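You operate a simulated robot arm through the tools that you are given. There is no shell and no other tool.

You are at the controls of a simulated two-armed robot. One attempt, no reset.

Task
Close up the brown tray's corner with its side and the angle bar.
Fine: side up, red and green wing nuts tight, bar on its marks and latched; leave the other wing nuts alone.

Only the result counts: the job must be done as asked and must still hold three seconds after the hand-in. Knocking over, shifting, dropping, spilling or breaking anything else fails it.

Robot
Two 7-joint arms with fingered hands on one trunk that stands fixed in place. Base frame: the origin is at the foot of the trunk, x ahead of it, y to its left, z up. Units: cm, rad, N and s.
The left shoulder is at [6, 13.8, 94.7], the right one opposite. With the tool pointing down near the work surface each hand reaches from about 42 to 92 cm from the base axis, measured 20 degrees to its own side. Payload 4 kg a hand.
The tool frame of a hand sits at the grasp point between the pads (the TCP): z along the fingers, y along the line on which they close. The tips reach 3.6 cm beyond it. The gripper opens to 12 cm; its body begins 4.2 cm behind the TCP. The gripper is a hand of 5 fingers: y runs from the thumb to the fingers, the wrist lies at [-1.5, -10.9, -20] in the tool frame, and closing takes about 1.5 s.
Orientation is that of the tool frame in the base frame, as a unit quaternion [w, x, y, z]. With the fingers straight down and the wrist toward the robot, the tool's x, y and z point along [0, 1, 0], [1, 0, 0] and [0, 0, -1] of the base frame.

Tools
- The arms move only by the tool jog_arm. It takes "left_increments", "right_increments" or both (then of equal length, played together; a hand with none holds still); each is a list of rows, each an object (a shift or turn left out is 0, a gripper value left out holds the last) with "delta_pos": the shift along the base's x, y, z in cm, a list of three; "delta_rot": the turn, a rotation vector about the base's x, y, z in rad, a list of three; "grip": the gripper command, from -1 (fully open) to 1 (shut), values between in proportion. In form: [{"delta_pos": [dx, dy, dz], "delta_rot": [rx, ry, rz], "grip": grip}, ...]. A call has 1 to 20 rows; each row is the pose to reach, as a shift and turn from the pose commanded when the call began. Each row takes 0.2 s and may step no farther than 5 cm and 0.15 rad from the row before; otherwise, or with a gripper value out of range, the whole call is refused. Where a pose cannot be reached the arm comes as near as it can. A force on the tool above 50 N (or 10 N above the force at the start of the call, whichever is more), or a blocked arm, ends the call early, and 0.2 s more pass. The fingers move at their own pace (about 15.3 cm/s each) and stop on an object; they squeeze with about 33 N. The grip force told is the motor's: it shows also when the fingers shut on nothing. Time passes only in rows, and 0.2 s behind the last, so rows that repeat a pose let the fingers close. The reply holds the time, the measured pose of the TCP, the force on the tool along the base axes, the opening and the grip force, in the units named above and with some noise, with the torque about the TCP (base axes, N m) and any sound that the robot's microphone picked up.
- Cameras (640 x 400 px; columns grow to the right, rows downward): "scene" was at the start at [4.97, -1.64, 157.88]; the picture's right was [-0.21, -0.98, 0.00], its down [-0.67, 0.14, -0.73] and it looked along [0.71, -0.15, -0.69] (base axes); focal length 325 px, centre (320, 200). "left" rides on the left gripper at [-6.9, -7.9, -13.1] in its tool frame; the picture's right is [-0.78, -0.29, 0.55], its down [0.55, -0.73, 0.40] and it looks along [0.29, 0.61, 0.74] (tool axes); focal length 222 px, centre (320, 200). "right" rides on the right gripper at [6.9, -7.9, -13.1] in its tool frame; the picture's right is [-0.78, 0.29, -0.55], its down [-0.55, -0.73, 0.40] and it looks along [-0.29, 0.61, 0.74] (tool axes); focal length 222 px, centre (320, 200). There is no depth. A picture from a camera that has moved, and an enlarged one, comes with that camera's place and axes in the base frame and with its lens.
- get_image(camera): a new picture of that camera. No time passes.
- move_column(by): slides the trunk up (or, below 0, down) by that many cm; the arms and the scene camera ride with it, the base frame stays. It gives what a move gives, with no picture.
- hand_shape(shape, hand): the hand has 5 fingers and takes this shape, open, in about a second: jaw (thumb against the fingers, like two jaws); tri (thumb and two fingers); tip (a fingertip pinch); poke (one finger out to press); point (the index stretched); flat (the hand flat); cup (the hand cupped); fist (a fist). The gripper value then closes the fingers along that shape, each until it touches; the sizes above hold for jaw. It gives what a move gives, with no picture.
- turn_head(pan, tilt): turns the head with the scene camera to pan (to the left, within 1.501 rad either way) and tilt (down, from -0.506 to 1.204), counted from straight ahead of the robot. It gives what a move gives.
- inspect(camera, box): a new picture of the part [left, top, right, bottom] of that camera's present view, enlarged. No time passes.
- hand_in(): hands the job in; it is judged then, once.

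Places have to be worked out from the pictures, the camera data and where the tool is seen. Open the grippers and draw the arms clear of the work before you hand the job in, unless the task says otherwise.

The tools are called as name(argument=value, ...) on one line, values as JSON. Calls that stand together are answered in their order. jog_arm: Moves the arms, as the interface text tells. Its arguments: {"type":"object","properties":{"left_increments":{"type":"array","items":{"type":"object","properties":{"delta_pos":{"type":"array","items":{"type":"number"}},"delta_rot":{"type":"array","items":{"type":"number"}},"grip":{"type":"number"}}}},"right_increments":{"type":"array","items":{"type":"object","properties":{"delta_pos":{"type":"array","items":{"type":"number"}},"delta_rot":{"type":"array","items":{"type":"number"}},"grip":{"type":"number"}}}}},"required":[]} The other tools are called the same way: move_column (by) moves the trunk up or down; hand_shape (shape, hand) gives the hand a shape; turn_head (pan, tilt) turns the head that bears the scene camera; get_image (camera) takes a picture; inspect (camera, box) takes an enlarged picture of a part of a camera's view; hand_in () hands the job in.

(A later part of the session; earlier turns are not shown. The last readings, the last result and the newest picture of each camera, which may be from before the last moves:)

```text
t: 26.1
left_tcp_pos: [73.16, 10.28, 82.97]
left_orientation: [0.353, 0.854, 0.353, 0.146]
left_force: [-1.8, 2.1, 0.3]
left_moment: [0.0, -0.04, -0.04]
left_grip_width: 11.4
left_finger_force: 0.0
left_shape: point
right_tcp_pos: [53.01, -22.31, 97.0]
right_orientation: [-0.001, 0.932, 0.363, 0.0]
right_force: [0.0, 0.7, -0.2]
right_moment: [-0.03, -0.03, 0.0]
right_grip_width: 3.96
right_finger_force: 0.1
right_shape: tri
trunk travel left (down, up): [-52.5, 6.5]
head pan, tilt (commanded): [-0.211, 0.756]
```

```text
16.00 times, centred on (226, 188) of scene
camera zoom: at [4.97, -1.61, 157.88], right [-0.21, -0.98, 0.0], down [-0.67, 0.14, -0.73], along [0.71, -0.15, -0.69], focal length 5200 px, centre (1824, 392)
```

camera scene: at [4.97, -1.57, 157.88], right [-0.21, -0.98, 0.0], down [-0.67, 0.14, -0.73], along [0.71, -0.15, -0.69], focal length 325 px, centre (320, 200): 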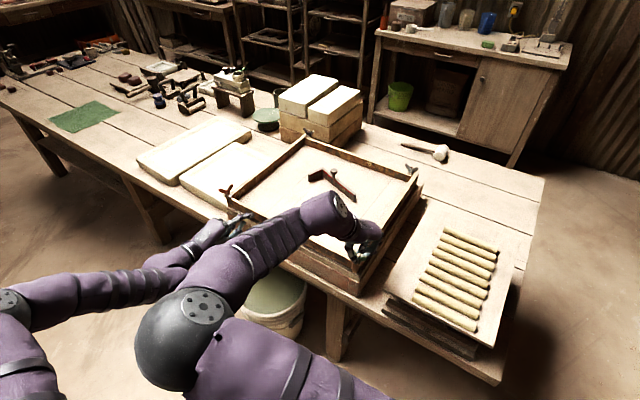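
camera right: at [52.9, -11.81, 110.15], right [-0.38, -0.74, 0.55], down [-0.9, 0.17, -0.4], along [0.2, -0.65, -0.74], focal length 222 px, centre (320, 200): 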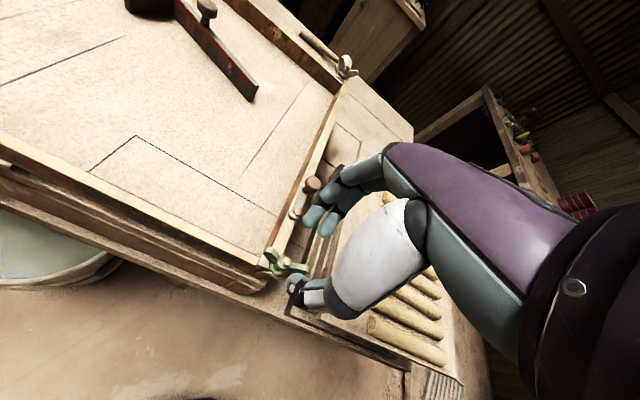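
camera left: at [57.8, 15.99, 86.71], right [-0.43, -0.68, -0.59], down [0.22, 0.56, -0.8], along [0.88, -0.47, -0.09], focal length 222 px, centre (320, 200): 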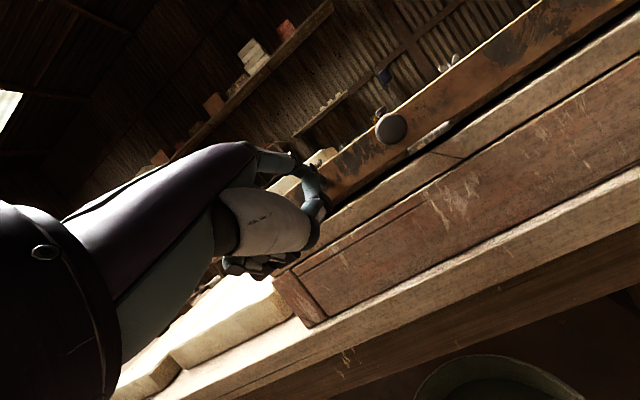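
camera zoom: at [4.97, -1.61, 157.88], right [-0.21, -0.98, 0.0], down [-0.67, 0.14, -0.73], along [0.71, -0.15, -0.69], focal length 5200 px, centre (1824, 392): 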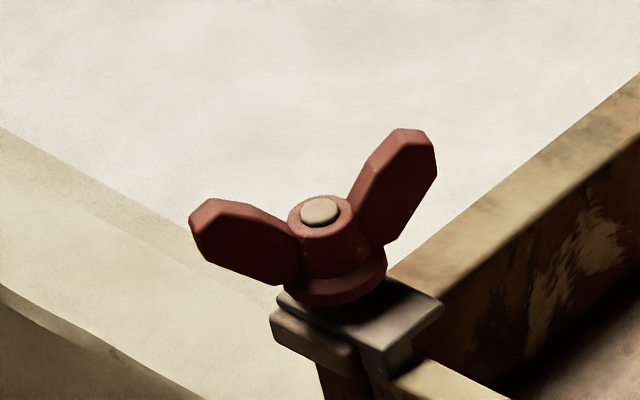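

The far nuts' wings lie along the side direction (about −134°), the same angle the green nut has reached, so it appears tight. I make one more aligned grip and short twist to be sure.

jog_arm(right_increments=[{"delta_pos": [0.2, 0, -2.5]}, {"delta_pos": [0.2, 0, -5.0]}, {"delta_pos": [0.2, 0, -5.0], "grip": 1}, {"delta_pos": [0.2, 0, -5.0], "grip": 1}, {"delta_pos": [0.2, 0, -5.0], "grip": 1}, {"delta_pos": [0.2, 0, -5.0], "grip": 1}, {"delta_pos": [0.2, 0, -5.0], "grip": 1}])

jog_arm(right_increments=[{"delta_rot": [0, 0, -0.08]}, {"delta_rot": [0, 0, -0.16]}, {"delta_rot": [0, 0, -0.24]}, {"delta_rot": [0, 0, -0.24]}])

inspect(camera="right", box=[270, 210, 370, 290])

```text
t: 27.7
left_tcp_pos: [73.21, 10.49, 82.99]
left_orientation: [0.353, 0.854, 0.353, 0.147]
left_force: [-5.0, 1.8, 0.8]
left_moment: [-0.16, -0.17, -0.08]
left_grip_width: 11.42
left_finger_force: 0.1
left_shape: point
right_tcp_pos: [53.25, -22.34, 91.9]
right_orientation: [0.0, 0.932, 0.363, 0.0]
right_force: [-0.6, 2.4, -4.5]
right_moment: [0.0, -0.06, 0.01]
right_grip_width: 0.99
right_finger_force: 32.8
right_shape: tri
trunk travel left (down, up): [-52.5, 6.5]
head pan, tilt (commanded): [-0.211, 0.756]
```

```text
t: 28.7
left_tcp_pos: [73.2, 10.55, 82.99]
left_orientation: [0.353, 0.854, 0.354, 0.146]
left_force: [-6.5, 4.4, 2.7]
left_moment: [-0.32, -0.32, -0.17]
left_grip_width: 11.42
left_finger_force: 0.1
left_shape: point
right_tcp_pos: [53.41, -22.31, 92.01]
right_orientation: [0.0, 0.969, 0.247, 0.0]
right_force: [5.4, 1.9, -7.9]
right_moment: [-0.12, -0.22, 0.1]
right_grip_width: 0.91
right_finger_force: 32.9
right_shape: tri
trunk travel left (down, up): [-52.5, 6.5]
head pan, tilt (commanded): [-0.211, 0.756]
```

```text
5.00 times, centred on (320, 250) of right
camera zoom: at [55.63, -12.02, 105.14], right [-0.55, -0.63, 0.55], down [-0.83, 0.38, -0.4], along [0.04, -0.68, -0.74], focal length 1111 px, centre (320, -50)
```

zoom: 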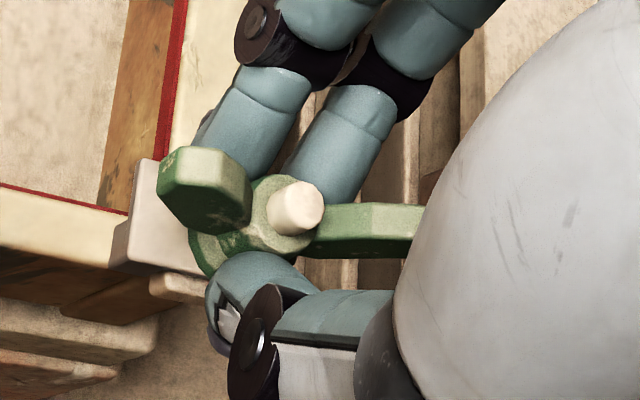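

Resistance is building. I twist a bit more to see whether the nut stays or turns on.

jog_arm(right_increments=[{"delta_rot": [0, 0, -0.1]}, {"delta_rot": [0, 0, -0.2]}, {"delta_rot": [0, 0, -0.3]}, {"delta_rot": [0, 0, -0.4]}, {"delta_rot": [0, 0, -0.4]}])

inspect(camera="right", box=[270, 210, 370, 290])

```text
t: 29.9
left_tcp_pos: [73.3, 10.38, 83.01]
left_orientation: [0.353, 0.854, 0.354, 0.145]
left_force: [-7.3, 6.4, 1.6]
left_moment: [-0.36, -0.33, -0.13]
left_grip_width: 11.42
left_finger_force: 0.1
left_shape: point
right_tcp_pos: [53.49, -22.22, 91.93]
right_orientation: [-0.001, 0.999, 0.051, 0.001]
right_force: [14.7, 2.4, -8.8]
right_moment: [-0.12, -0.48, 0.23]
right_grip_width: 0.78
right_finger_force: 33.2
right_shape: tri
trunk travel left (down, up): [-52.5, 6.5]
head pan, tilt (commanded): [-0.211, 0.756]
```

```text
5.00 times, centred on (320, 250) of right
camera zoom: at [59.57, -13.72, 105.11], right [-0.75, -0.37, 0.55], down [-0.62, 0.68, -0.4], along [-0.22, -0.64, -0.74], focal length 1111 px, centre (320, -50)
```

zoom: 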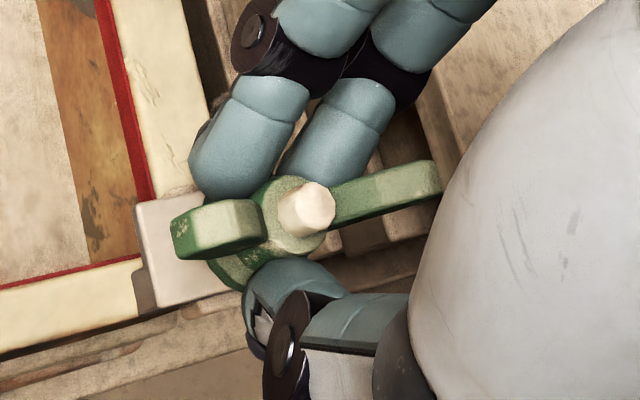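

The nut stays at about −136° under torque, matching the tight reference nuts, so it is tight. I open slightly, lift the right hand off and turn it back.

jog_arm(right_increments=[{"grip": 0.33}, {"grip": 0.33}, {"grip": 0.33}, {"delta_pos": [0, 0, 3.0]}, {"delta_pos": [0, 0, 6.5], "delta_rot": [0, 0, 0.12]}, {"delta_pos": [0, 0, 10.0], "delta_rot": [0, 0, 0.26]}, {"delta_pos": [1, -1, 13.0], "delta_rot": [0, 0, 0.4]}, {"delta_pos": [2, -2, 15.0], "delta_rot": [0, 0, 0.54]}, {"delta_pos": [3, -3, 15.0], "delta_rot": [0, 0, 0.68]}, {"delta_pos": [4, -4, 15.0], "delta_rot": [0, 0, 0.82]}, {"delta_pos": [5, -5, 15.0], "delta_rot": [0, 0, 0.96]}, {"delta_pos": [6, -6, 15.0], "delta_rot": [0, 0, 1.1]}, {"delta_pos": [6, -6, 15.0], "delta_rot": [0, 0, 1.2]}])

get_image(camera="scene")

get_image(camera="right")

```text
t: 32.7
left_tcp_pos: [73.14, 10.4, 83.13]
left_orientation: [0.354, 0.854, 0.353, 0.146]
left_force: [-2.2, 3.1, 1.0]
left_moment: [-0.1, -0.08, -0.05]
left_grip_width: 11.41
left_finger_force: 0.0
left_shape: point
right_tcp_pos: [59.27, -28.17, 106.98]
right_orientation: [0.001, 0.795, 0.606, 0.001]
right_force: [0.1, -0.8, -0.7]
right_moment: [0.0, -0.01, 0.0]
right_grip_width: 3.98
right_finger_force: 0.1
right_shape: tri
trunk travel left (down, up): [-52.5, 6.5]
head pan, tilt (commanded): [-0.211, 0.756]
```

```text
taken
camera scene: at [4.93, -1.64, 157.88], right [-0.21, -0.98, 0.0], down [-0.67, 0.14, -0.73], along [0.71, -0.15, -0.69], focal length 325 px, centre (320, 200)
```

scene: 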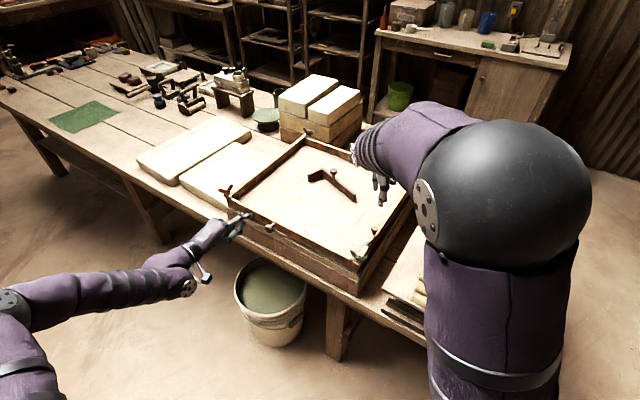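

```text
taken
camera right: at [53.5, -19.54, 120.23], right [0.07, -0.83, 0.55], down [-0.85, -0.34, -0.4], along [0.52, -0.44, -0.74], focal length 222 px, centre (320, 200)
```

right: 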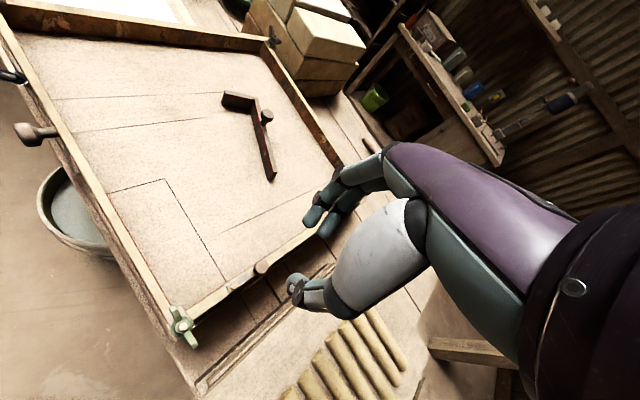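

The green nut is in place. I draw the left finger back gently to see if the flap holds by itself.

jog_arm(left_increments=[{"delta_pos": [-0.3, 0.3, 0]}, {"delta_pos": [-0.7, 0.7, 0]}, {"delta_pos": [-1.2, 1.2, 0]}, {"delta_pos": [-1.2, 1.2, 0]}])

inspect(camera="scene", box=[200, 170, 400, 290])

inspect(camera="scene", box=[206, 172, 262, 222])

```text
t: 33.7
left_tcp_pos: [71.9, 11.57, 82.89]
left_orientation: [0.353, 0.853, 0.354, 0.147]
left_force: [0.4, 0.6, -0.8]
left_moment: [0.0, 0.04, -0.02]
left_grip_width: 11.42
left_finger_force: 0.1
left_shape: point
right_tcp_pos: [59.31, -28.25, 107.07]
right_orientation: [0.0, 0.796, 0.606, 0.0]
right_force: [-0.9, 0.1, 1.0]
right_moment: [0.02, 0.02, 0.0]
right_grip_width: 3.99
right_finger_force: 0.2
right_shape: tri
trunk travel left (down, up): [-52.5, 6.5]
head pan, tilt (commanded): [-0.211, 0.756]
```

```text
3.20 times, centred on (300, 230) of scene
camera zoom: at [4.99, -1.65, 157.88], right [-0.21, -0.98, 0.0], down [-0.67, 0.14, -0.73], along [0.71, -0.15, -0.69], focal length 1040 px, centre (384, 104)
```

zoom: 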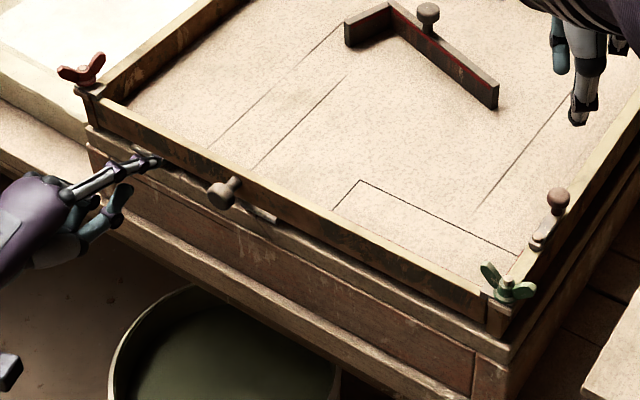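

```text
8.00 times, centred on (234, 197) of scene
camera zoom: at [4.99, -1.65, 157.88], right [-0.21, -0.98, 0.0], down [-0.67, 0.14, -0.73], along [0.71, -0.15, -0.69], focal length 2600 px, centre (1008, 224)
```

zoom: 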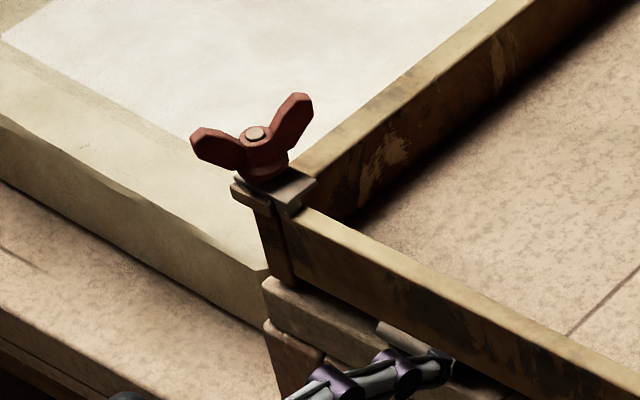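

The flap holds on the green nut alone. I withdraw the left hand, raise it and turn it fingers-down toward the red nut.

jog_arm(left_increments=[{"delta_pos": [-1.5, 1.5, 0.5]}, {"delta_pos": [-3, 3, 1.5]}, {"delta_pos": [-4.4, 4.4, 3.0]}, {"delta_pos": [-4.4, 4.4, 7.0], "delta_rot": [0.0138, 0.0744, 0.1036]}, {"delta_pos": [-4.4, 4.4, 11.0], "delta_rot": [0.0275, 0.1488, 0.2071]}, {"delta_pos": [-4.0, 4.4, 15.0], "delta_rot": [0.0413, 0.2233, 0.3107]}, {"delta_pos": [-3.0, 4.0, 19.0], "delta_rot": [0.0551, 0.2977, 0.4143]}, {"delta_pos": [-1.0, 3.5, 22.5], "delta_rot": [0.0688, 0.3721, 0.5179]}, {"delta_pos": [2.0, 3.0, 24.5], "delta_rot": [0.0826, 0.4465, 0.6214]}, {"delta_pos": [5.0, 2.5, 24.5], "delta_rot": [0.0963, 0.5209, 0.725]}, {"delta_pos": [8.0, 1.5, 24.5], "delta_rot": [0.1101, 0.5953, 0.8286]}, {"delta_pos": [11.0, 0.5, 24.5], "delta_rot": [0.1239, 0.6698, 0.9322]}, {"delta_pos": [13.5, 0.0, 24.5], "delta_rot": [0.1376, 0.7442, 1.0357]}, {"delta_pos": [14.7, -0.3, 24.5], "delta_rot": [0.1514, 0.8186, 1.1393]}, {"delta_pos": [14.7, -0.3, 24.5], "delta_rot": [0.1514, 0.8186, 1.1393]}])

hand_shape(hand="left", shape="tri")

get_image(camera="left")

get_image(camera="scene")

```text
t: 36.9
left_tcp_pos: [84.53, 12.18, 106.49]
left_orientation: [-0.001, 0.544, 0.839, 0.0]
left_force: [-0.8, 0.0, 0.3]
left_moment: [0.01, -0.03, 0.01]
left_grip_width: 11.42
left_finger_force: 0.1
left_shape: point
left hand out of reach, approached as far as the arm can: row 14, 15
right_tcp_pos: [59.21, -28.24, 107.14]
right_orientation: [0.0, 0.796, 0.605, 0.0]
right_force: [-0.2, 0.5, 0.8]
right_moment: [0.03, -0.01, 0.04]
right_grip_width: 3.99
right_finger_force: 0.1
right_shape: tri
trunk travel left (down, up): [-52.5, 6.5]
head pan, tilt (commanded): [-0.211, 0.756]
```

```text
t: 37.8
left_tcp_pos: [84.64, 11.96, 106.38]
left_orientation: [0.0, 0.544, 0.839, 0.0]
left_force: [-0.5, 0.3, -0.1]
left_moment: [0.01, -0.01, 0.01]
left_grip_width: 12.01
left_finger_force: 0.0
left_shape: tri
right_tcp_pos: [59.37, -28.26, 107.02]
right_orientation: [0.0, 0.796, 0.605, 0.0]
right_force: [-0.4, 0.7, 0.1]
right_moment: [-0.02, 0.0, -0.01]
right_grip_width: 4.0
right_finger_force: 0.0
right_shape: tri
trunk travel left (down, up): [-52.5, 6.5]
head pan, tilt (commanded): [-0.211, 0.756]
```

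```text
taken
camera left: at [80.23, 2.43, 119.51], right [0.05, -0.84, -0.55], down [-0.89, 0.2, -0.4], along [0.44, 0.51, -0.74], focal length 222 px, centre (320, 200)
```

left: 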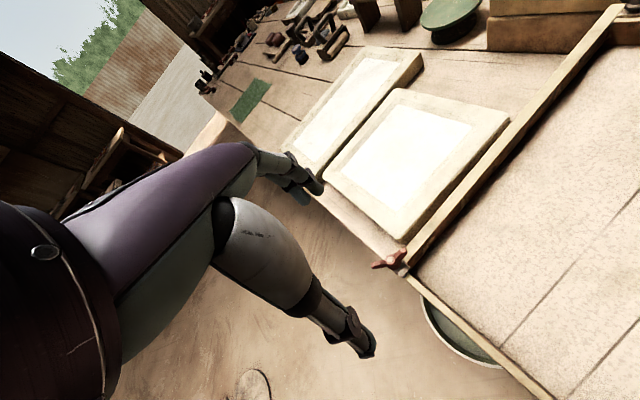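

```text
taken
camera scene: at [4.98, -1.65, 157.88], right [-0.21, -0.98, 0.0], down [-0.67, 0.14, -0.73], along [0.71, -0.15, -0.69], focal length 325 px, centre (320, 200)
```

scene: 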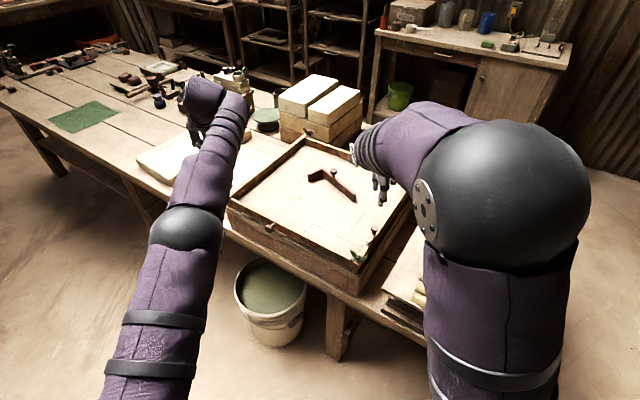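

The arm is near its reach limit at this height, though lower down it should reach farther. I zoom in on the red nut from the left camera.

inspect(camera="left", box=[355, 235, 435, 290])

```text
7.27 times, centred on (395, 262) of left
camera zoom: at [80.23, 2.43, 119.51], right [0.05, -0.84, -0.55], down [-0.89, 0.2, -0.4], along [0.44, 0.51, -0.74], focal length 1615 px, centre (-226, -254)
```

zoom: 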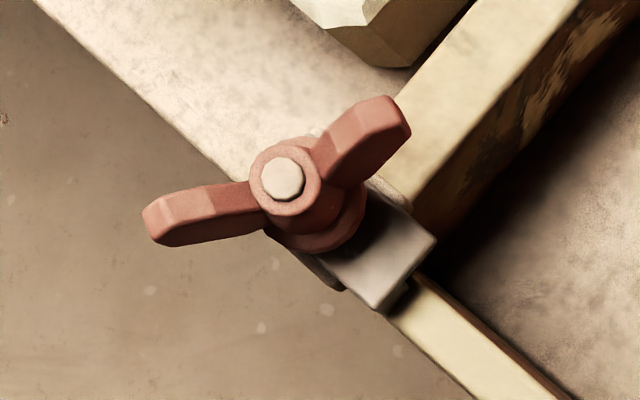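

The red stud is at about (86.5, 11.3) with its wings at −70.6°. I lower the left hand over it, correcting yaw by −0.08.

jog_arm(left_increments=[{"delta_pos": [0.4, -0.2, -3.0], "delta_rot": [0, 0, -0.08]}, {"delta_pos": [0.8, -0.4, -6.0], "delta_rot": [0, 0, -0.08]}, {"delta_pos": [1.4, -0.6, -9.0], "delta_rot": [0, 0, -0.08]}, {"delta_pos": [1.9, -0.7, -12.0], "delta_rot": [0, 0, -0.08]}, {"delta_pos": [1.9, -0.7, -12.0], "delta_rot": [0, 0, -0.08]}])

get_image(camera="left")

inspect(camera="scene", box=[170, 80, 290, 220])

```text
t: 39.0
left_tcp_pos: [86.62, 11.25, 94.19]
left_orientation: [0.001, 0.579, 0.816, 0.0]
left_force: [0.5, -0.5, 0.1]
left_moment: [0.01, 0.03, 0.01]
left_grip_width: 11.98
left_finger_force: 0.1
left_shape: tri
right_tcp_pos: [59.32, -28.4, 107.02]
right_orientation: [0.0, 0.796, 0.605, 0.0]
right_force: [-0.1, 0.8, 0.3]
right_moment: [-0.03, 0.01, -0.02]
right_grip_width: 3.98
right_finger_force: 0.1
right_shape: tri
trunk travel left (down, up): [-52.5, 6.5]
head pan, tilt (commanded): [-0.211, 0.756]
```

```text
taken
camera left: at [81.4, 2.12, 107.28], right [-0.01, -0.84, -0.55], down [-0.88, 0.27, -0.4], along [0.48, 0.47, -0.74], focal length 222 px, centre (320, 200)
```

left: 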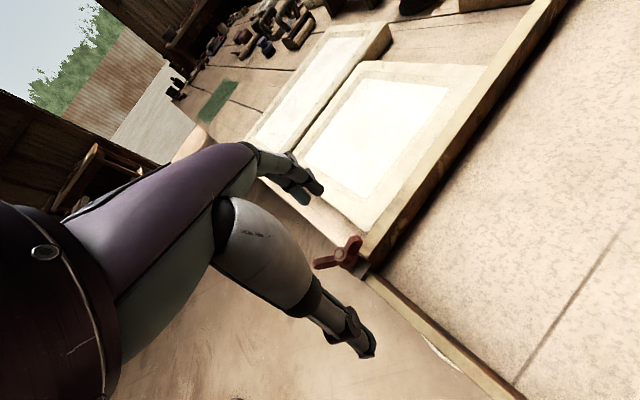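

```text
2.86 times, centred on (230, 150) of scene
camera zoom: at [4.96, -1.65, 157.88], right [-0.21, -0.98, 0.0], down [-0.67, 0.14, -0.73], along [0.71, -0.15, -0.69], focal length 928 px, centre (577, 343)
```

zoom: 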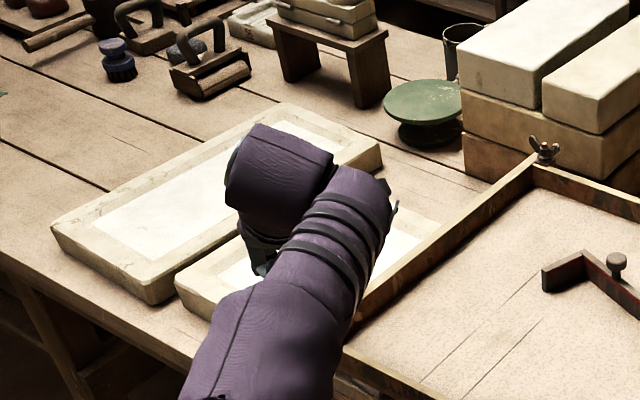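

Aligned at (86.6, 11.25). I lower to z≈92 and close on the red wings.

jog_arm(left_increments=[{"delta_pos": [0, 0, -1.1]}, {"delta_pos": [0, 0, -2.2]}, {"delta_pos": [0, 0, -2.2], "grip": 0.3}, {"delta_pos": [0, 0, -2.2], "grip": 1}, {"delta_pos": [0, 0, -2.2], "grip": 1}, {"delta_pos": [0, 0, -2.2], "grip": 1}, {"delta_pos": [0, 0, -2.2], "grip": 1}, {"delta_pos": [0, 0, -2.2], "grip": 1}, {"delta_pos": [0, 0, -2.2], "grip": 1}])

get_image(camera="left")

inspect(camera="left", box=[270, 200, 380, 290])

```text
t: 41.0
left_tcp_pos: [86.63, 11.29, 92.13]
left_orientation: [0.0, 0.578, 0.816, 0.0]
left_force: [-1.0, -0.4, -2.6]
left_moment: [-0.01, -0.07, 0.02]
left_grip_width: 0.94
left_finger_force: 33.3
left_shape: tri
right_tcp_pos: [59.27, -28.39, 107.0]
right_orientation: [0.0, 0.796, 0.605, 0.0]
right_force: [0.1, 0.6, 0.5]
right_moment: [0.0, 0.03, -0.05]
right_grip_width: 3.99
right_finger_force: 0.0
right_shape: tri
trunk travel left (down, up): [-52.5, 6.5]
head pan, tilt (commanded): [-0.211, 0.756]
```

```text
taken
camera left: at [81.37, 2.15, 105.19], right [-0.01, -0.84, -0.55], down [-0.88, 0.27, -0.4], along [0.48, 0.47, -0.74], focal length 222 px, centre (320, 200)
```

left: 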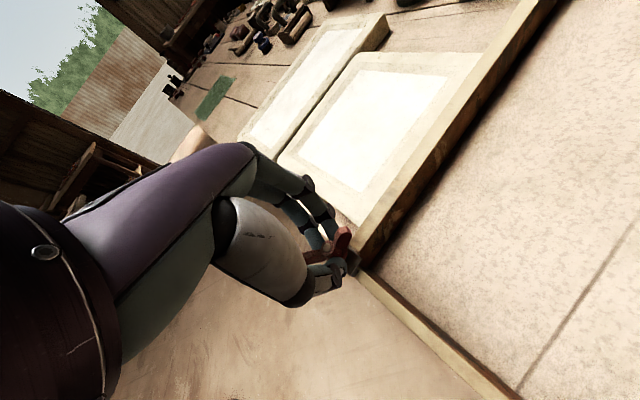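

```text
4.44 times, centred on (325, 245) of left
camera zoom: at [81.37, 2.15, 105.19], right [-0.01, -0.84, -0.55], down [-0.88, 0.27, -0.4], along [0.48, 0.47, -0.74], focal length 987 px, centre (298, 0)
```

zoom: 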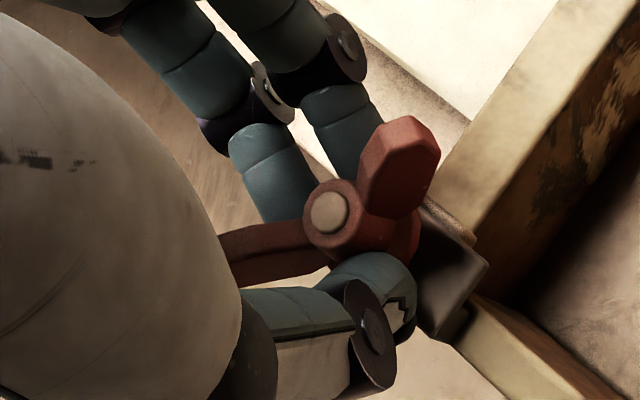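

The red wings are gripped. I turn clockwise.

jog_arm(left_increments=[{"delta_rot": [0, 0, -0.12]}, {"delta_rot": [0, 0, -0.24]}, {"delta_rot": [0, 0, -0.36]}, {"delta_rot": [0, 0, -0.48]}, {"delta_rot": [0, 0, -0.6]}, {"delta_rot": [0, 0, -0.6]}])

inspect(camera="left", box=[270, 200, 380, 290])

get_image(camera="scene")

```text
t: 42.4
left_tcp_pos: [86.59, 11.26, 92.14]
left_orientation: [0.001, 0.793, 0.609, 0.001]
left_force: [5.3, 2.1, 3.3]
left_moment: [0.05, -0.33, 0.03]
left_grip_width: 0.94
left_finger_force: 33.0
left_shape: tri
right_tcp_pos: [59.3, -28.24, 107.0]
right_orientation: [0.0, 0.796, 0.605, 0.0]
right_force: [-1.0, -0.6, -0.9]
right_moment: [-0.02, -0.01, 0.0]
right_grip_width: 3.98
right_finger_force: 0.1
right_shape: tri
trunk travel left (down, up): [-52.5, 6.5]
head pan, tilt (commanded): [-0.211, 0.756]
```

```text
4.44 times, centred on (325, 245) of left
camera zoom: at [77.12, 6.68, 105.16], right [-0.48, -0.68, -0.55], down [-0.57, 0.72, -0.4], along [0.67, 0.12, -0.73], focal length 987 px, centre (298, 0)
```

zoom: 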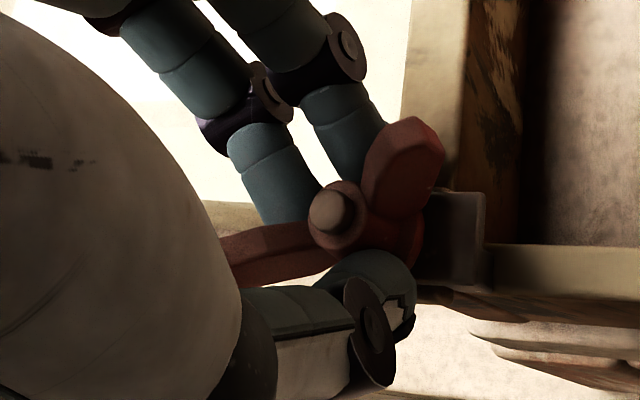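

```text
taken
camera scene: at [5.0, -1.63, 157.89], right [-0.21, -0.98, 0.0], down [-0.67, 0.14, -0.73], along [0.71, -0.15, -0.69], focal length 325 px, centre (320, 200)
```

scene: 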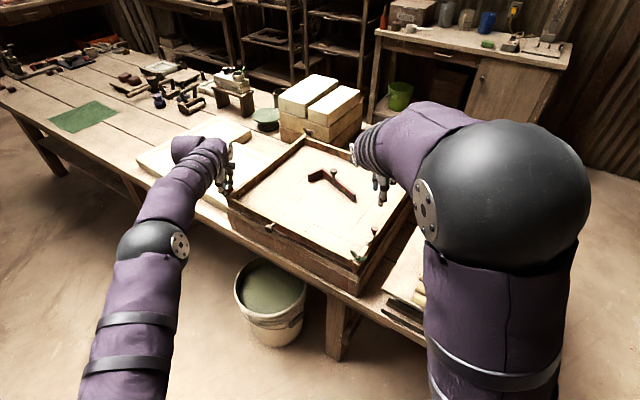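

Smooth so far, and the nut follows the hand. I keep turning toward −135°.

jog_arm(left_increments=[{"delta_rot": [0, 0, -0.12]}, {"delta_rot": [0, 0, -0.24]}, {"delta_rot": [0, 0, -0.36]}, {"delta_rot": [0, 0, -0.48]}, {"delta_rot": [0, 0, -0.6]}, {"delta_rot": [0, 0, -0.6]}])

inspect(camera="left", box=[270, 200, 380, 290])

```text
t: 43.5
left_tcp_pos: [85.6, 11.66, 92.01]
left_orientation: [0.003, 0.914, 0.406, 0.02]
left_force: [27.9, 5.5, -3.1]
left_moment: [0.09, -0.95, 0.29]
left_grip_width: 0.89
left_finger_force: 33.2
left_shape: tri
left hand out of reach, approached as far as the arm can: row 3, 4, 5
right_tcp_pos: [59.4, -28.37, 106.85]
right_orientation: [-0.001, 0.796, 0.605, -0.001]
right_force: [-0.4, -0.6, -0.2]
right_moment: [0.01, 0.0, 0.01]
right_grip_width: 3.99
right_finger_force: 0.0
right_shape: tri
trunk travel left (down, up): [-52.5, 6.5]
head pan, tilt (commanded): [-0.211, 0.756]
stopped in row 5 (left hand): the force on the tool passed its limit at 59 N (the readings are from after the stop); the commanded pose is now the measured one
```

```text
4.44 times, centred on (325, 245) of left
camera zoom: at [74.69, 11.75, 104.61], right [-0.72, -0.38, -0.58], down [-0.16, 0.9, -0.39], along [0.67, -0.19, -0.71], focal length 987 px, centre (298, 0)
```

zoom: 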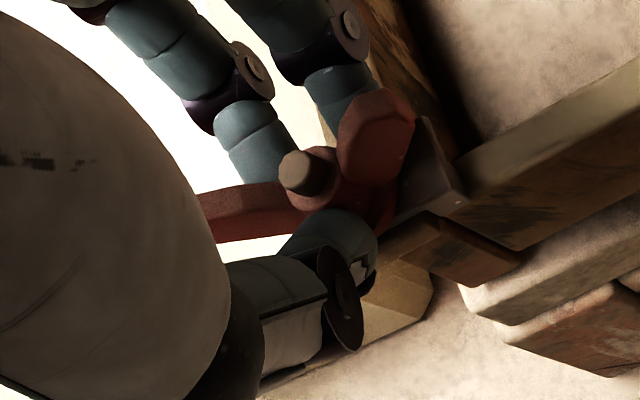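

The left arm hit its reach limit near the end of the turn (nut at about −132°). I release to 4 cm, lift off, and then raise the trunk to gain reach.

jog_arm(left_increments=[{"grip": 0.33}, {"grip": 0.33}, {"grip": 0.33}, {"delta_pos": [0.2, -0.1, 1.5]}, {"delta_pos": [0.0, 0, 3.5]}, {"delta_pos": [-0.5, 0, 5.0]}, {"delta_pos": [-0.5, 0, 5.0]}])

inspect(camera="left", box=[290, 200, 400, 290])

```text
t: 45.1
left_tcp_pos: [84.71, 11.51, 97.03]
left_orientation: [0.002, 0.915, 0.403, 0.016]
left_force: [0.1, 0.7, -0.1]
left_moment: [-0.01, -0.01, 0.01]
left_grip_width: 3.99
left_finger_force: 0.1
left_shape: tri
right_tcp_pos: [59.28, -28.25, 107.01]
right_orientation: [0.0, 0.796, 0.605, 0.0]
right_force: [0.1, 0.0, -0.1]
right_moment: [0.03, 0.01, 0.02]
right_grip_width: 3.99
right_finger_force: 0.0
right_shape: tri
trunk travel left (down, up): [-52.5, 6.5]
head pan, tilt (commanded): [-0.211, 0.756]
```

```text
4.44 times, centred on (345, 245) of left
camera zoom: at [73.81, 11.6, 109.81], right [-0.73, -0.38, -0.57], down [-0.16, 0.9, -0.4], along [0.67, -0.2, -0.72], focal length 987 px, centre (209, 0)
```

zoom: 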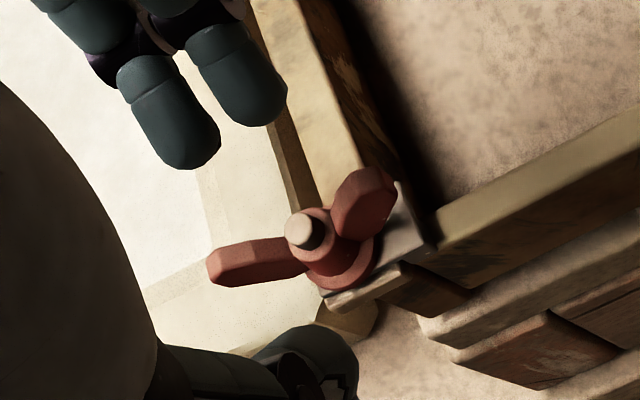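

The red nut now reads about −138°, near the tight angle. I raise the trunk to get more reach for a final check twist.

move_column(by=6.0)

inspect(camera="left", box=[290, 200, 400, 290])

```text
t: 46.1
left_tcp_pos: [84.7, 11.47, 103.12]
left_orientation: [0.002, 0.914, 0.405, 0.015]
left_force: [0.4, -0.1, -0.1]
left_moment: [-0.03, -0.01, -0.02]
left_grip_width: 3.99
left_finger_force: 0.1
left_shape: tri
right_tcp_pos: [59.25, -28.27, 113.02]
right_orientation: [-0.001, 0.796, 0.605, -0.001]
right_force: [0.4, -0.1, 0.1]
right_moment: [-0.01, -0.01, 0.01]
right_grip_width: 4.01
right_finger_force: 0.1
right_shape: tri
trunk travel left (down, up): [-58.5, 0.5]
head pan, tilt (commanded): [-0.211, 0.756]
```

```text
4.44 times, centred on (345, 245) of left
camera zoom: at [73.82, 11.59, 115.79], right [-0.73, -0.38, -0.57], down [-0.16, 0.9, -0.4], along [0.67, -0.2, -0.72], focal length 987 px, centre (209, 0)
```

zoom: 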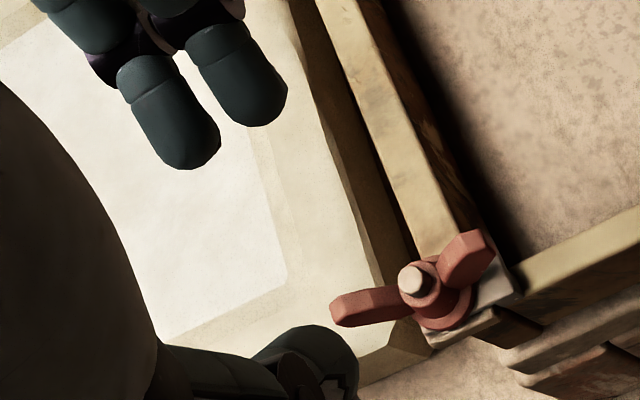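

I bring the left hand back down on the red nut with the extra reach and regrip.

jog_arm(left_increments=[{"delta_pos": [0.9, -0.1, -3.0]}, {"delta_pos": [1.8, -0.17, -6.0]}, {"delta_pos": [1.8, -0.17, -9.0]}, {"delta_pos": [1.8, -0.17, -11.2]}, {"delta_pos": [1.8, -0.17, -11.2]}, {"delta_pos": [1.8, -0.17, -11.2], "grip": 1}, {"delta_pos": [1.8, -0.17, -11.2], "grip": 1}, {"delta_pos": [1.8, -0.17, -11.2], "grip": 1}, {"delta_pos": [1.8, -0.17, -11.2], "grip": 1}])

inspect(camera="left", box=[270, 200, 380, 290])

```text
t: 48.1
left_tcp_pos: [85.74, 11.07, 91.5]
left_orientation: [0.002, 0.915, 0.404, 0.016]
left_force: [1.2, -3.3, -5.7]
left_moment: [-0.14, -0.11, 0.09]
left_grip_width: 0.88
left_finger_force: 32.9
left_shape: tri
left hand out of reach, approached as far as the arm can: row 2, 3, 4, 5, 6, 7, 8, 9
right_tcp_pos: [59.29, -28.42, 113.0]
right_orientation: [0.0, 0.796, 0.606, 0.0]
right_force: [-0.7, 0.1, 0.0]
right_moment: [-0.02, -0.02, -0.01]
right_grip_width: 3.99
right_finger_force: 0.2
right_shape: tri
trunk travel left (down, up): [-58.5, 0.5]
head pan, tilt (commanded): [-0.211, 0.756]
```

```text
4.44 times, centred on (325, 245) of left
camera zoom: at [74.81, 11.17, 104.21], right [-0.73, -0.38, -0.57], down [-0.16, 0.9, -0.4], along [0.67, -0.2, -0.72], focal length 987 px, centre (298, 0)
```

zoom: 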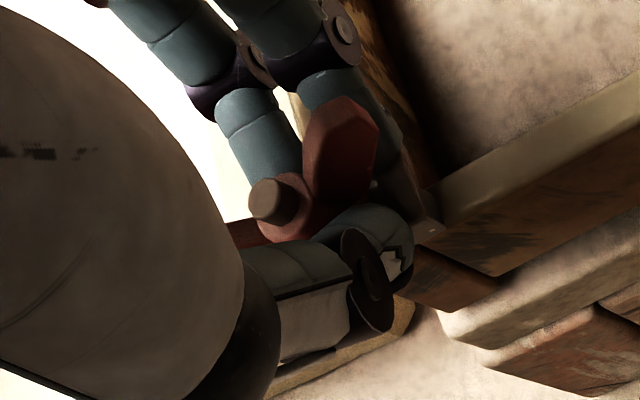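

The hand still falls about 0.8 cm short at this yaw. I release, lift slightly, tilt the fingers outward by 0.25 rad so that the wrist comes nearer, and regrip squarely.

jog_arm(left_increments=[{"grip": 0.33}, {"grip": 0.33}, {"grip": 0.33}, {"delta_pos": [0, 0, 2.0]}, {"delta_pos": [0, 0, 4.0], "delta_rot": [0, -0.12, 0]}, {"delta_pos": [0.1, 0.1, 4.0], "delta_rot": [0, -0.25, 0]}, {"delta_pos": [0.26, 0.23, 2.2], "delta_rot": [0, -0.25, 0]}, {"delta_pos": [0.26, 0.23, 0.5], "delta_rot": [0, -0.25, 0]}, {"delta_pos": [0.26, 0.23, 0.5], "delta_rot": [0, -0.25, 0]}])

inspect(camera="left", box=[270, 190, 400, 290])

```text
t: 50.1
left_tcp_pos: [85.88, 11.36, 91.98]
left_orientation: [0.052, 0.906, 0.4, 0.13]
left_force: [-0.8, 0.3, 0.0]
left_moment: [-0.02, 0.01, 0.02]
left_grip_width: 4.02
left_finger_force: 0.1
left_shape: tri
right_tcp_pos: [59.26, -28.26, 113.02]
right_orientation: [0.0, 0.796, 0.605, 0.0]
right_force: [-0.5, -0.6, 0.6]
right_moment: [-0.03, -0.02, -0.02]
right_grip_width: 3.99
right_finger_force: 0.0
right_shape: tri
trunk travel left (down, up): [-58.5, 0.5]
head pan, tilt (commanded): [-0.211, 0.756]
```

```text
4.00 times, centred on (335, 240) of left
camera zoom: at [72.22, 11.51, 101.68], right [-0.56, -0.38, -0.74], down [-0.06, 0.9, -0.42], along [0.83, -0.2, -0.53], focal length 888 px, centre (260, 40)
```

zoom: 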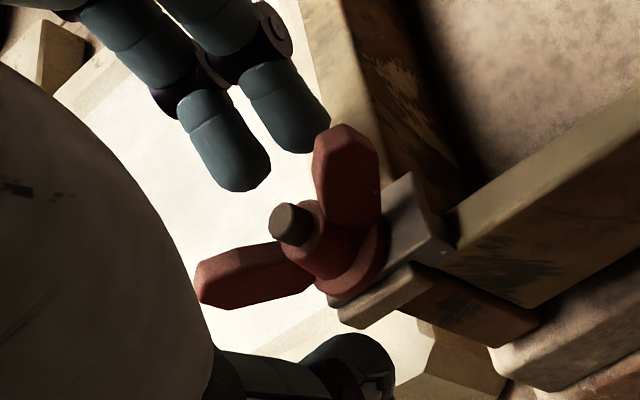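

Now the pose is fully reached. I close on the wings and twist clockwise with small steps.

jog_arm(left_increments=[{"grip": 1}, {"grip": 1}, {"grip": 1}, {"grip": 1}, {"delta_rot": [0, 0, -0.1]}, {"delta_rot": [0, 0, -0.2]}, {"delta_rot": [0, 0, -0.3]}, {"delta_rot": [0, 0, -0.3]}])

inspect(camera="left", box=[270, 190, 400, 290])

```text
t: 52.0
left_tcp_pos: [86.07, 11.74, 91.98]
left_orientation: [0.071, 0.955, 0.262, 0.121]
left_force: [8.4, 7.8, -3.4]
left_moment: [0.22, -0.1, 0.12]
left_grip_width: 0.81
left_finger_force: 33.2
left_shape: tri
right_tcp_pos: [59.37, -28.2, 112.95]
right_orientation: [0.001, 0.796, 0.606, -0.001]
right_force: [0.2, -0.2, 0.6]
right_moment: [-0.02, 0.02, 0.0]
right_grip_width: 3.99
right_finger_force: 0.0
right_shape: tri
trunk travel left (down, up): [-58.5, 0.5]
head pan, tilt (commanded): [-0.211, 0.756]
```

```text
4.00 times, centred on (335, 240) of left
camera zoom: at [72.99, 15.78, 101.62], right [-0.65, -0.2, -0.74], down [0.21, 0.88, -0.42], along [0.73, -0.43, -0.53], focal length 888 px, centre (260, 40)
```

zoom: 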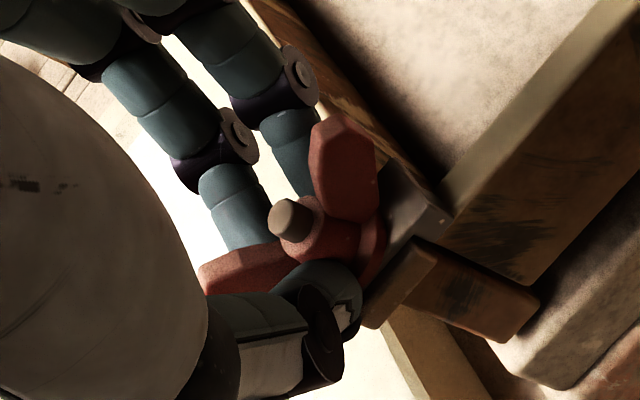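

The nut holds with growing resistance. I twist a little further to load it to about the same torque as the green one.

jog_arm(left_increments=[{"delta_rot": [0, 0, -0.1]}, {"delta_rot": [0, 0, -0.2]}, {"delta_rot": [0, 0, -0.3]}, {"delta_rot": [0, 0, -0.3]}])

inspect(camera="left", box=[270, 190, 400, 290])

```text
t: 52.5
left_tcp_pos: [85.71, 11.66, 92.11]
left_orientation: [0.072, 0.968, 0.201, 0.129]
left_force: [31.4, 7.7, -16.2]
left_moment: [0.24, -0.71, 0.34]
left_grip_width: 0.62
left_finger_force: 33.3
left_shape: tri
left hand out of reach, approached as far as the arm can: row 1, 2
right_tcp_pos: [59.36, -28.48, 112.91]
right_orientation: [-0.001, 0.798, 0.603, 0.0]
right_force: [-1.6, -1.3, 0.6]
right_moment: [0.03, -0.03, -0.02]
right_grip_width: 3.97
right_finger_force: 0.0
right_shape: tri
trunk travel left (down, up): [-58.5, 0.5]
head pan, tilt (commanded): [-0.211, 0.756]
stopped in row 2 (left hand): the force on the tool passed its limit at 53 N (the readings are from after the stop); the commanded pose is now the measured one
```

```text
4.00 times, centred on (335, 240) of left
camera zoom: at [73.15, 17.2, 101.59], right [-0.65, -0.11, -0.75], down [0.32, 0.86, -0.4], along [0.69, -0.51, -0.52], focal length 888 px, centre (260, 40)
```

zoom: 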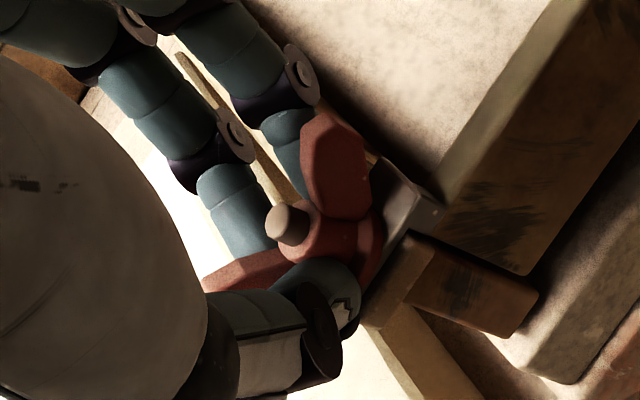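

The red nut took 0.34 N m and stayed, so it is tight. I release and lift the left hand away.

jog_arm(left_increments=[{"grip": 0.33}, {"grip": 0.33}, {"grip": 0.33}, {"delta_pos": [0, 0, 2.0]}, {"delta_pos": [-0.5, 0, 5.0]}, {"delta_pos": [-2.0, 0.5, 9.0]}, {"delta_pos": [-5.0, 2.0, 12.0]}, {"delta_pos": [-9.0, 4.0, 14.0]}, {"delta_pos": [-13.0, 6.0, 14.0]}, {"delta_pos": [-17.0, 8.0, 14.0]}, {"delta_pos": [-17.0, 8.0, 14.0]}])

get_image(camera="scene")

get_image(camera="left")

```text
t: 54.9
left_tcp_pos: [68.39, 19.12, 106.28]
left_orientation: [0.078, 0.969, 0.198, 0.125]
left_force: [0.3, 0.3, 0.1]
left_moment: [-0.01, 0.06, 0.03]
left_grip_width: 3.98
left_finger_force: 0.1
left_shape: tri
right_tcp_pos: [59.25, -28.42, 112.9]
right_orientation: [-0.001, 0.796, 0.605, 0.001]
right_force: [0.2, -0.2, 1.5]
right_moment: [0.01, 0.02, -0.01]
right_grip_width: 4.01
right_finger_force: 0.0
right_shape: tri
trunk travel left (down, up): [-58.5, 0.5]
head pan, tilt (commanded): [-0.211, 0.756]
```

```text
taken
camera scene: at [5.08, -1.67, 163.87], right [-0.21, -0.98, 0.0], down [-0.67, 0.14, -0.73], along [0.71, -0.15, -0.69], focal length 325 px, centre (320, 200)
```

scene: 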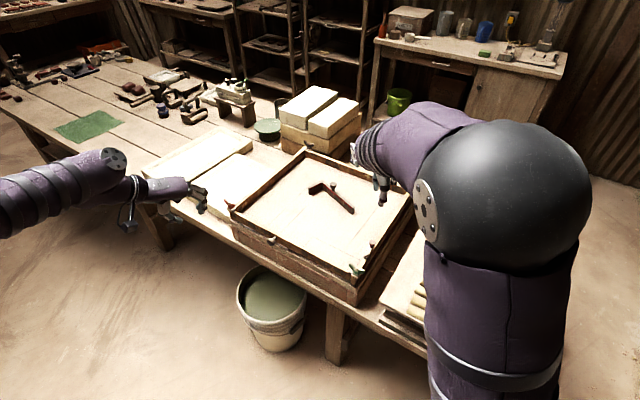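

```text
taken
camera left: at [55.76, 24.8, 115.87], right [-0.66, -0.11, -0.75], down [0.33, 0.85, -0.41], along [0.68, -0.52, -0.52], focal length 222 px, centre (320, 200)
```

left: 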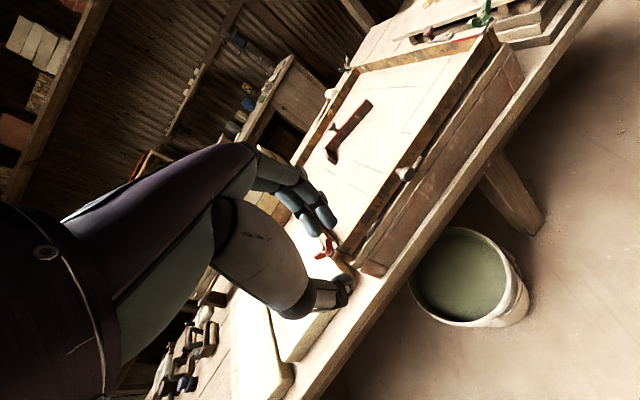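

I zoom in on both nuts from the head to compare them with the tight reference nuts.

inspect(camera="scene", box=[222, 188, 254, 212])

inspect(camera="scene", box=[342, 256, 374, 280])

inspect(camera="scene", box=[296, 136, 328, 160])

inspect(camera="right", box=[150, 300, 220, 350])

```text
16.00 times, centred on (238, 200) of scene
camera zoom: at [5.08, -1.67, 163.87], right [-0.21, -0.98, 0.0], down [-0.67, 0.14, -0.73], along [0.71, -0.15, -0.69], focal length 5200 px, centre (1632, 200)
```

zoom: 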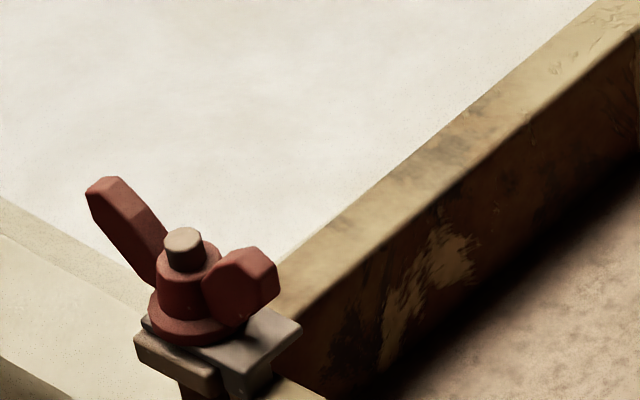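

```text
16.00 times, centred on (358, 268) of scene
camera zoom: at [5.08, -1.67, 163.87], right [-0.21, -0.98, 0.0], down [-0.67, 0.14, -0.73], along [0.71, -0.15, -0.69], focal length 5200 px, centre (-288, -888)
```

zoom: 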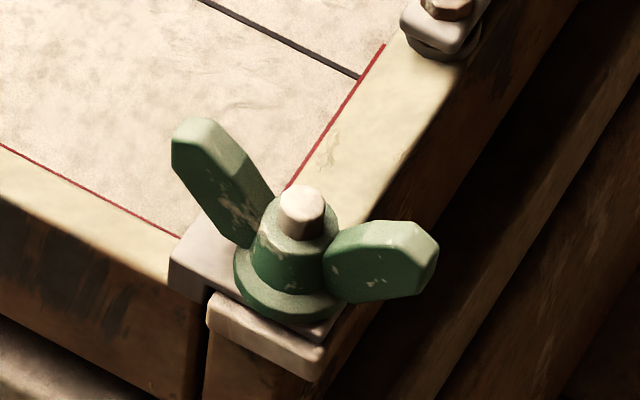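

```text
16.00 times, centred on (312, 148) of scene
camera zoom: at [5.08, -1.67, 163.87], right [-0.21, -0.98, 0.0], down [-0.67, 0.14, -0.73], along [0.71, -0.15, -0.69], focal length 5200 px, centre (448, 1032)
```

zoom: 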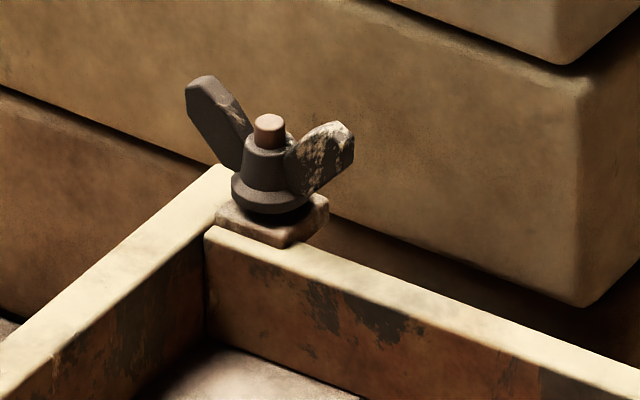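

```text
8.00 times, centred on (185, 325) of right
camera zoom: at [53.56, -19.61, 126.17], right [0.07, -0.83, 0.55], down [-0.86, -0.33, -0.4], along [0.51, -0.44, -0.74], focal length 1777 px, centre (1400, -800)
```

zoom: 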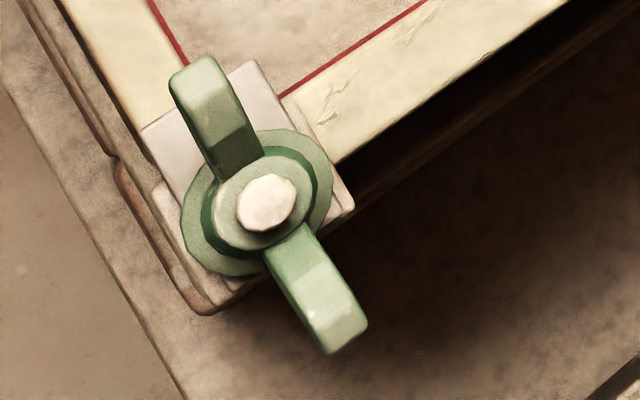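

Green, red and the reference nuts all have the same wing angle (about −132° by this measure), so both are tight. Next is the bar: I measure it again from the head.

inspect(camera="scene", box=[300, 172, 364, 220])

inspect(camera="scene", box=[290, 215, 386, 275])

inspect(camera="right", box=[180, 70, 320, 200])

get_image(camera="right")

```text
8.33 times, centred on (332, 196) of scene
camera zoom: at [5.08, -1.67, 163.87], right [-0.21, -0.98, 0.0], down [-0.67, 0.14, -0.73], along [0.71, -0.15, -0.69], focal length 2708 px, centre (220, 233)
```

zoom: 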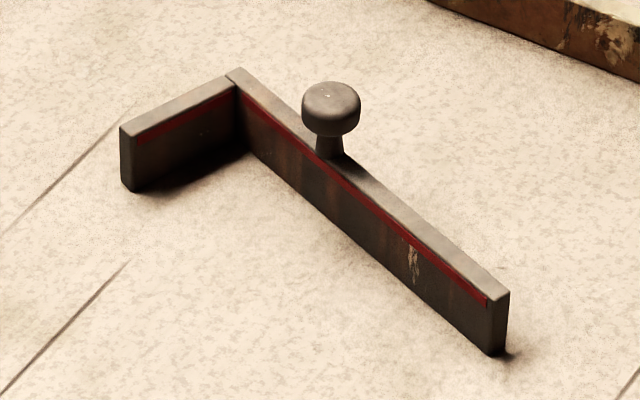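

```text
6.67 times, centred on (338, 245) of scene
camera zoom: at [5.08, -1.67, 163.87], right [-0.21, -0.98, 0.0], down [-0.67, 0.14, -0.73], along [0.71, -0.15, -0.69], focal length 2166 px, centre (200, -100)
```

zoom: 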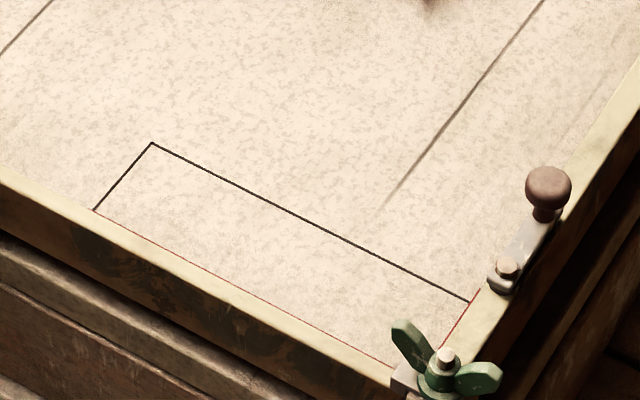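

```text
3.08 times, centred on (250, 135) of right
camera zoom: at [53.56, -19.61, 126.17], right [0.07, -0.83, 0.55], down [-0.86, -0.33, -0.4], along [0.51, -0.44, -0.74], focal length 684 px, centre (535, 400)
```

zoom: 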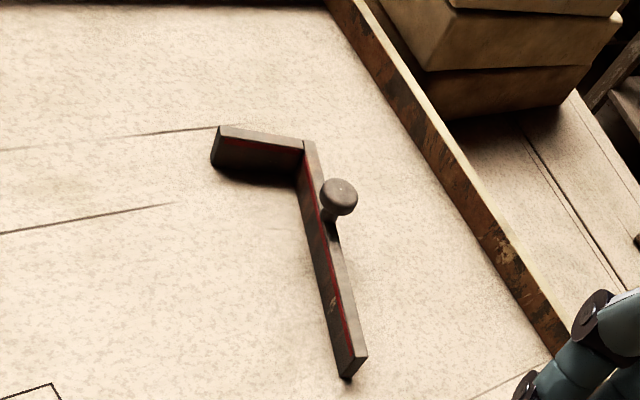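

```text
taken
camera right: at [53.56, -19.61, 126.17], right [0.07, -0.83, 0.55], down [-0.86, -0.33, -0.4], along [0.51, -0.44, -0.74], focal length 222 px, centre (320, 200)
```

right: 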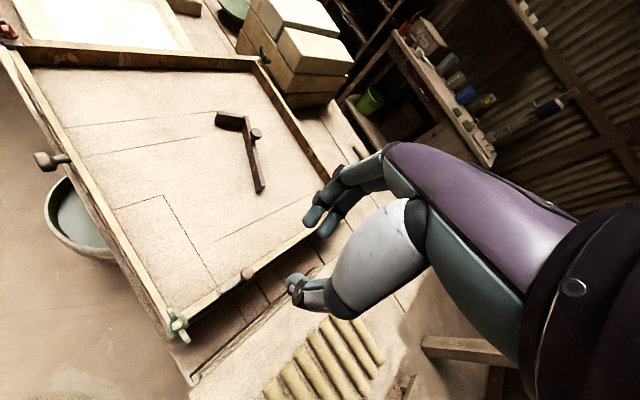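

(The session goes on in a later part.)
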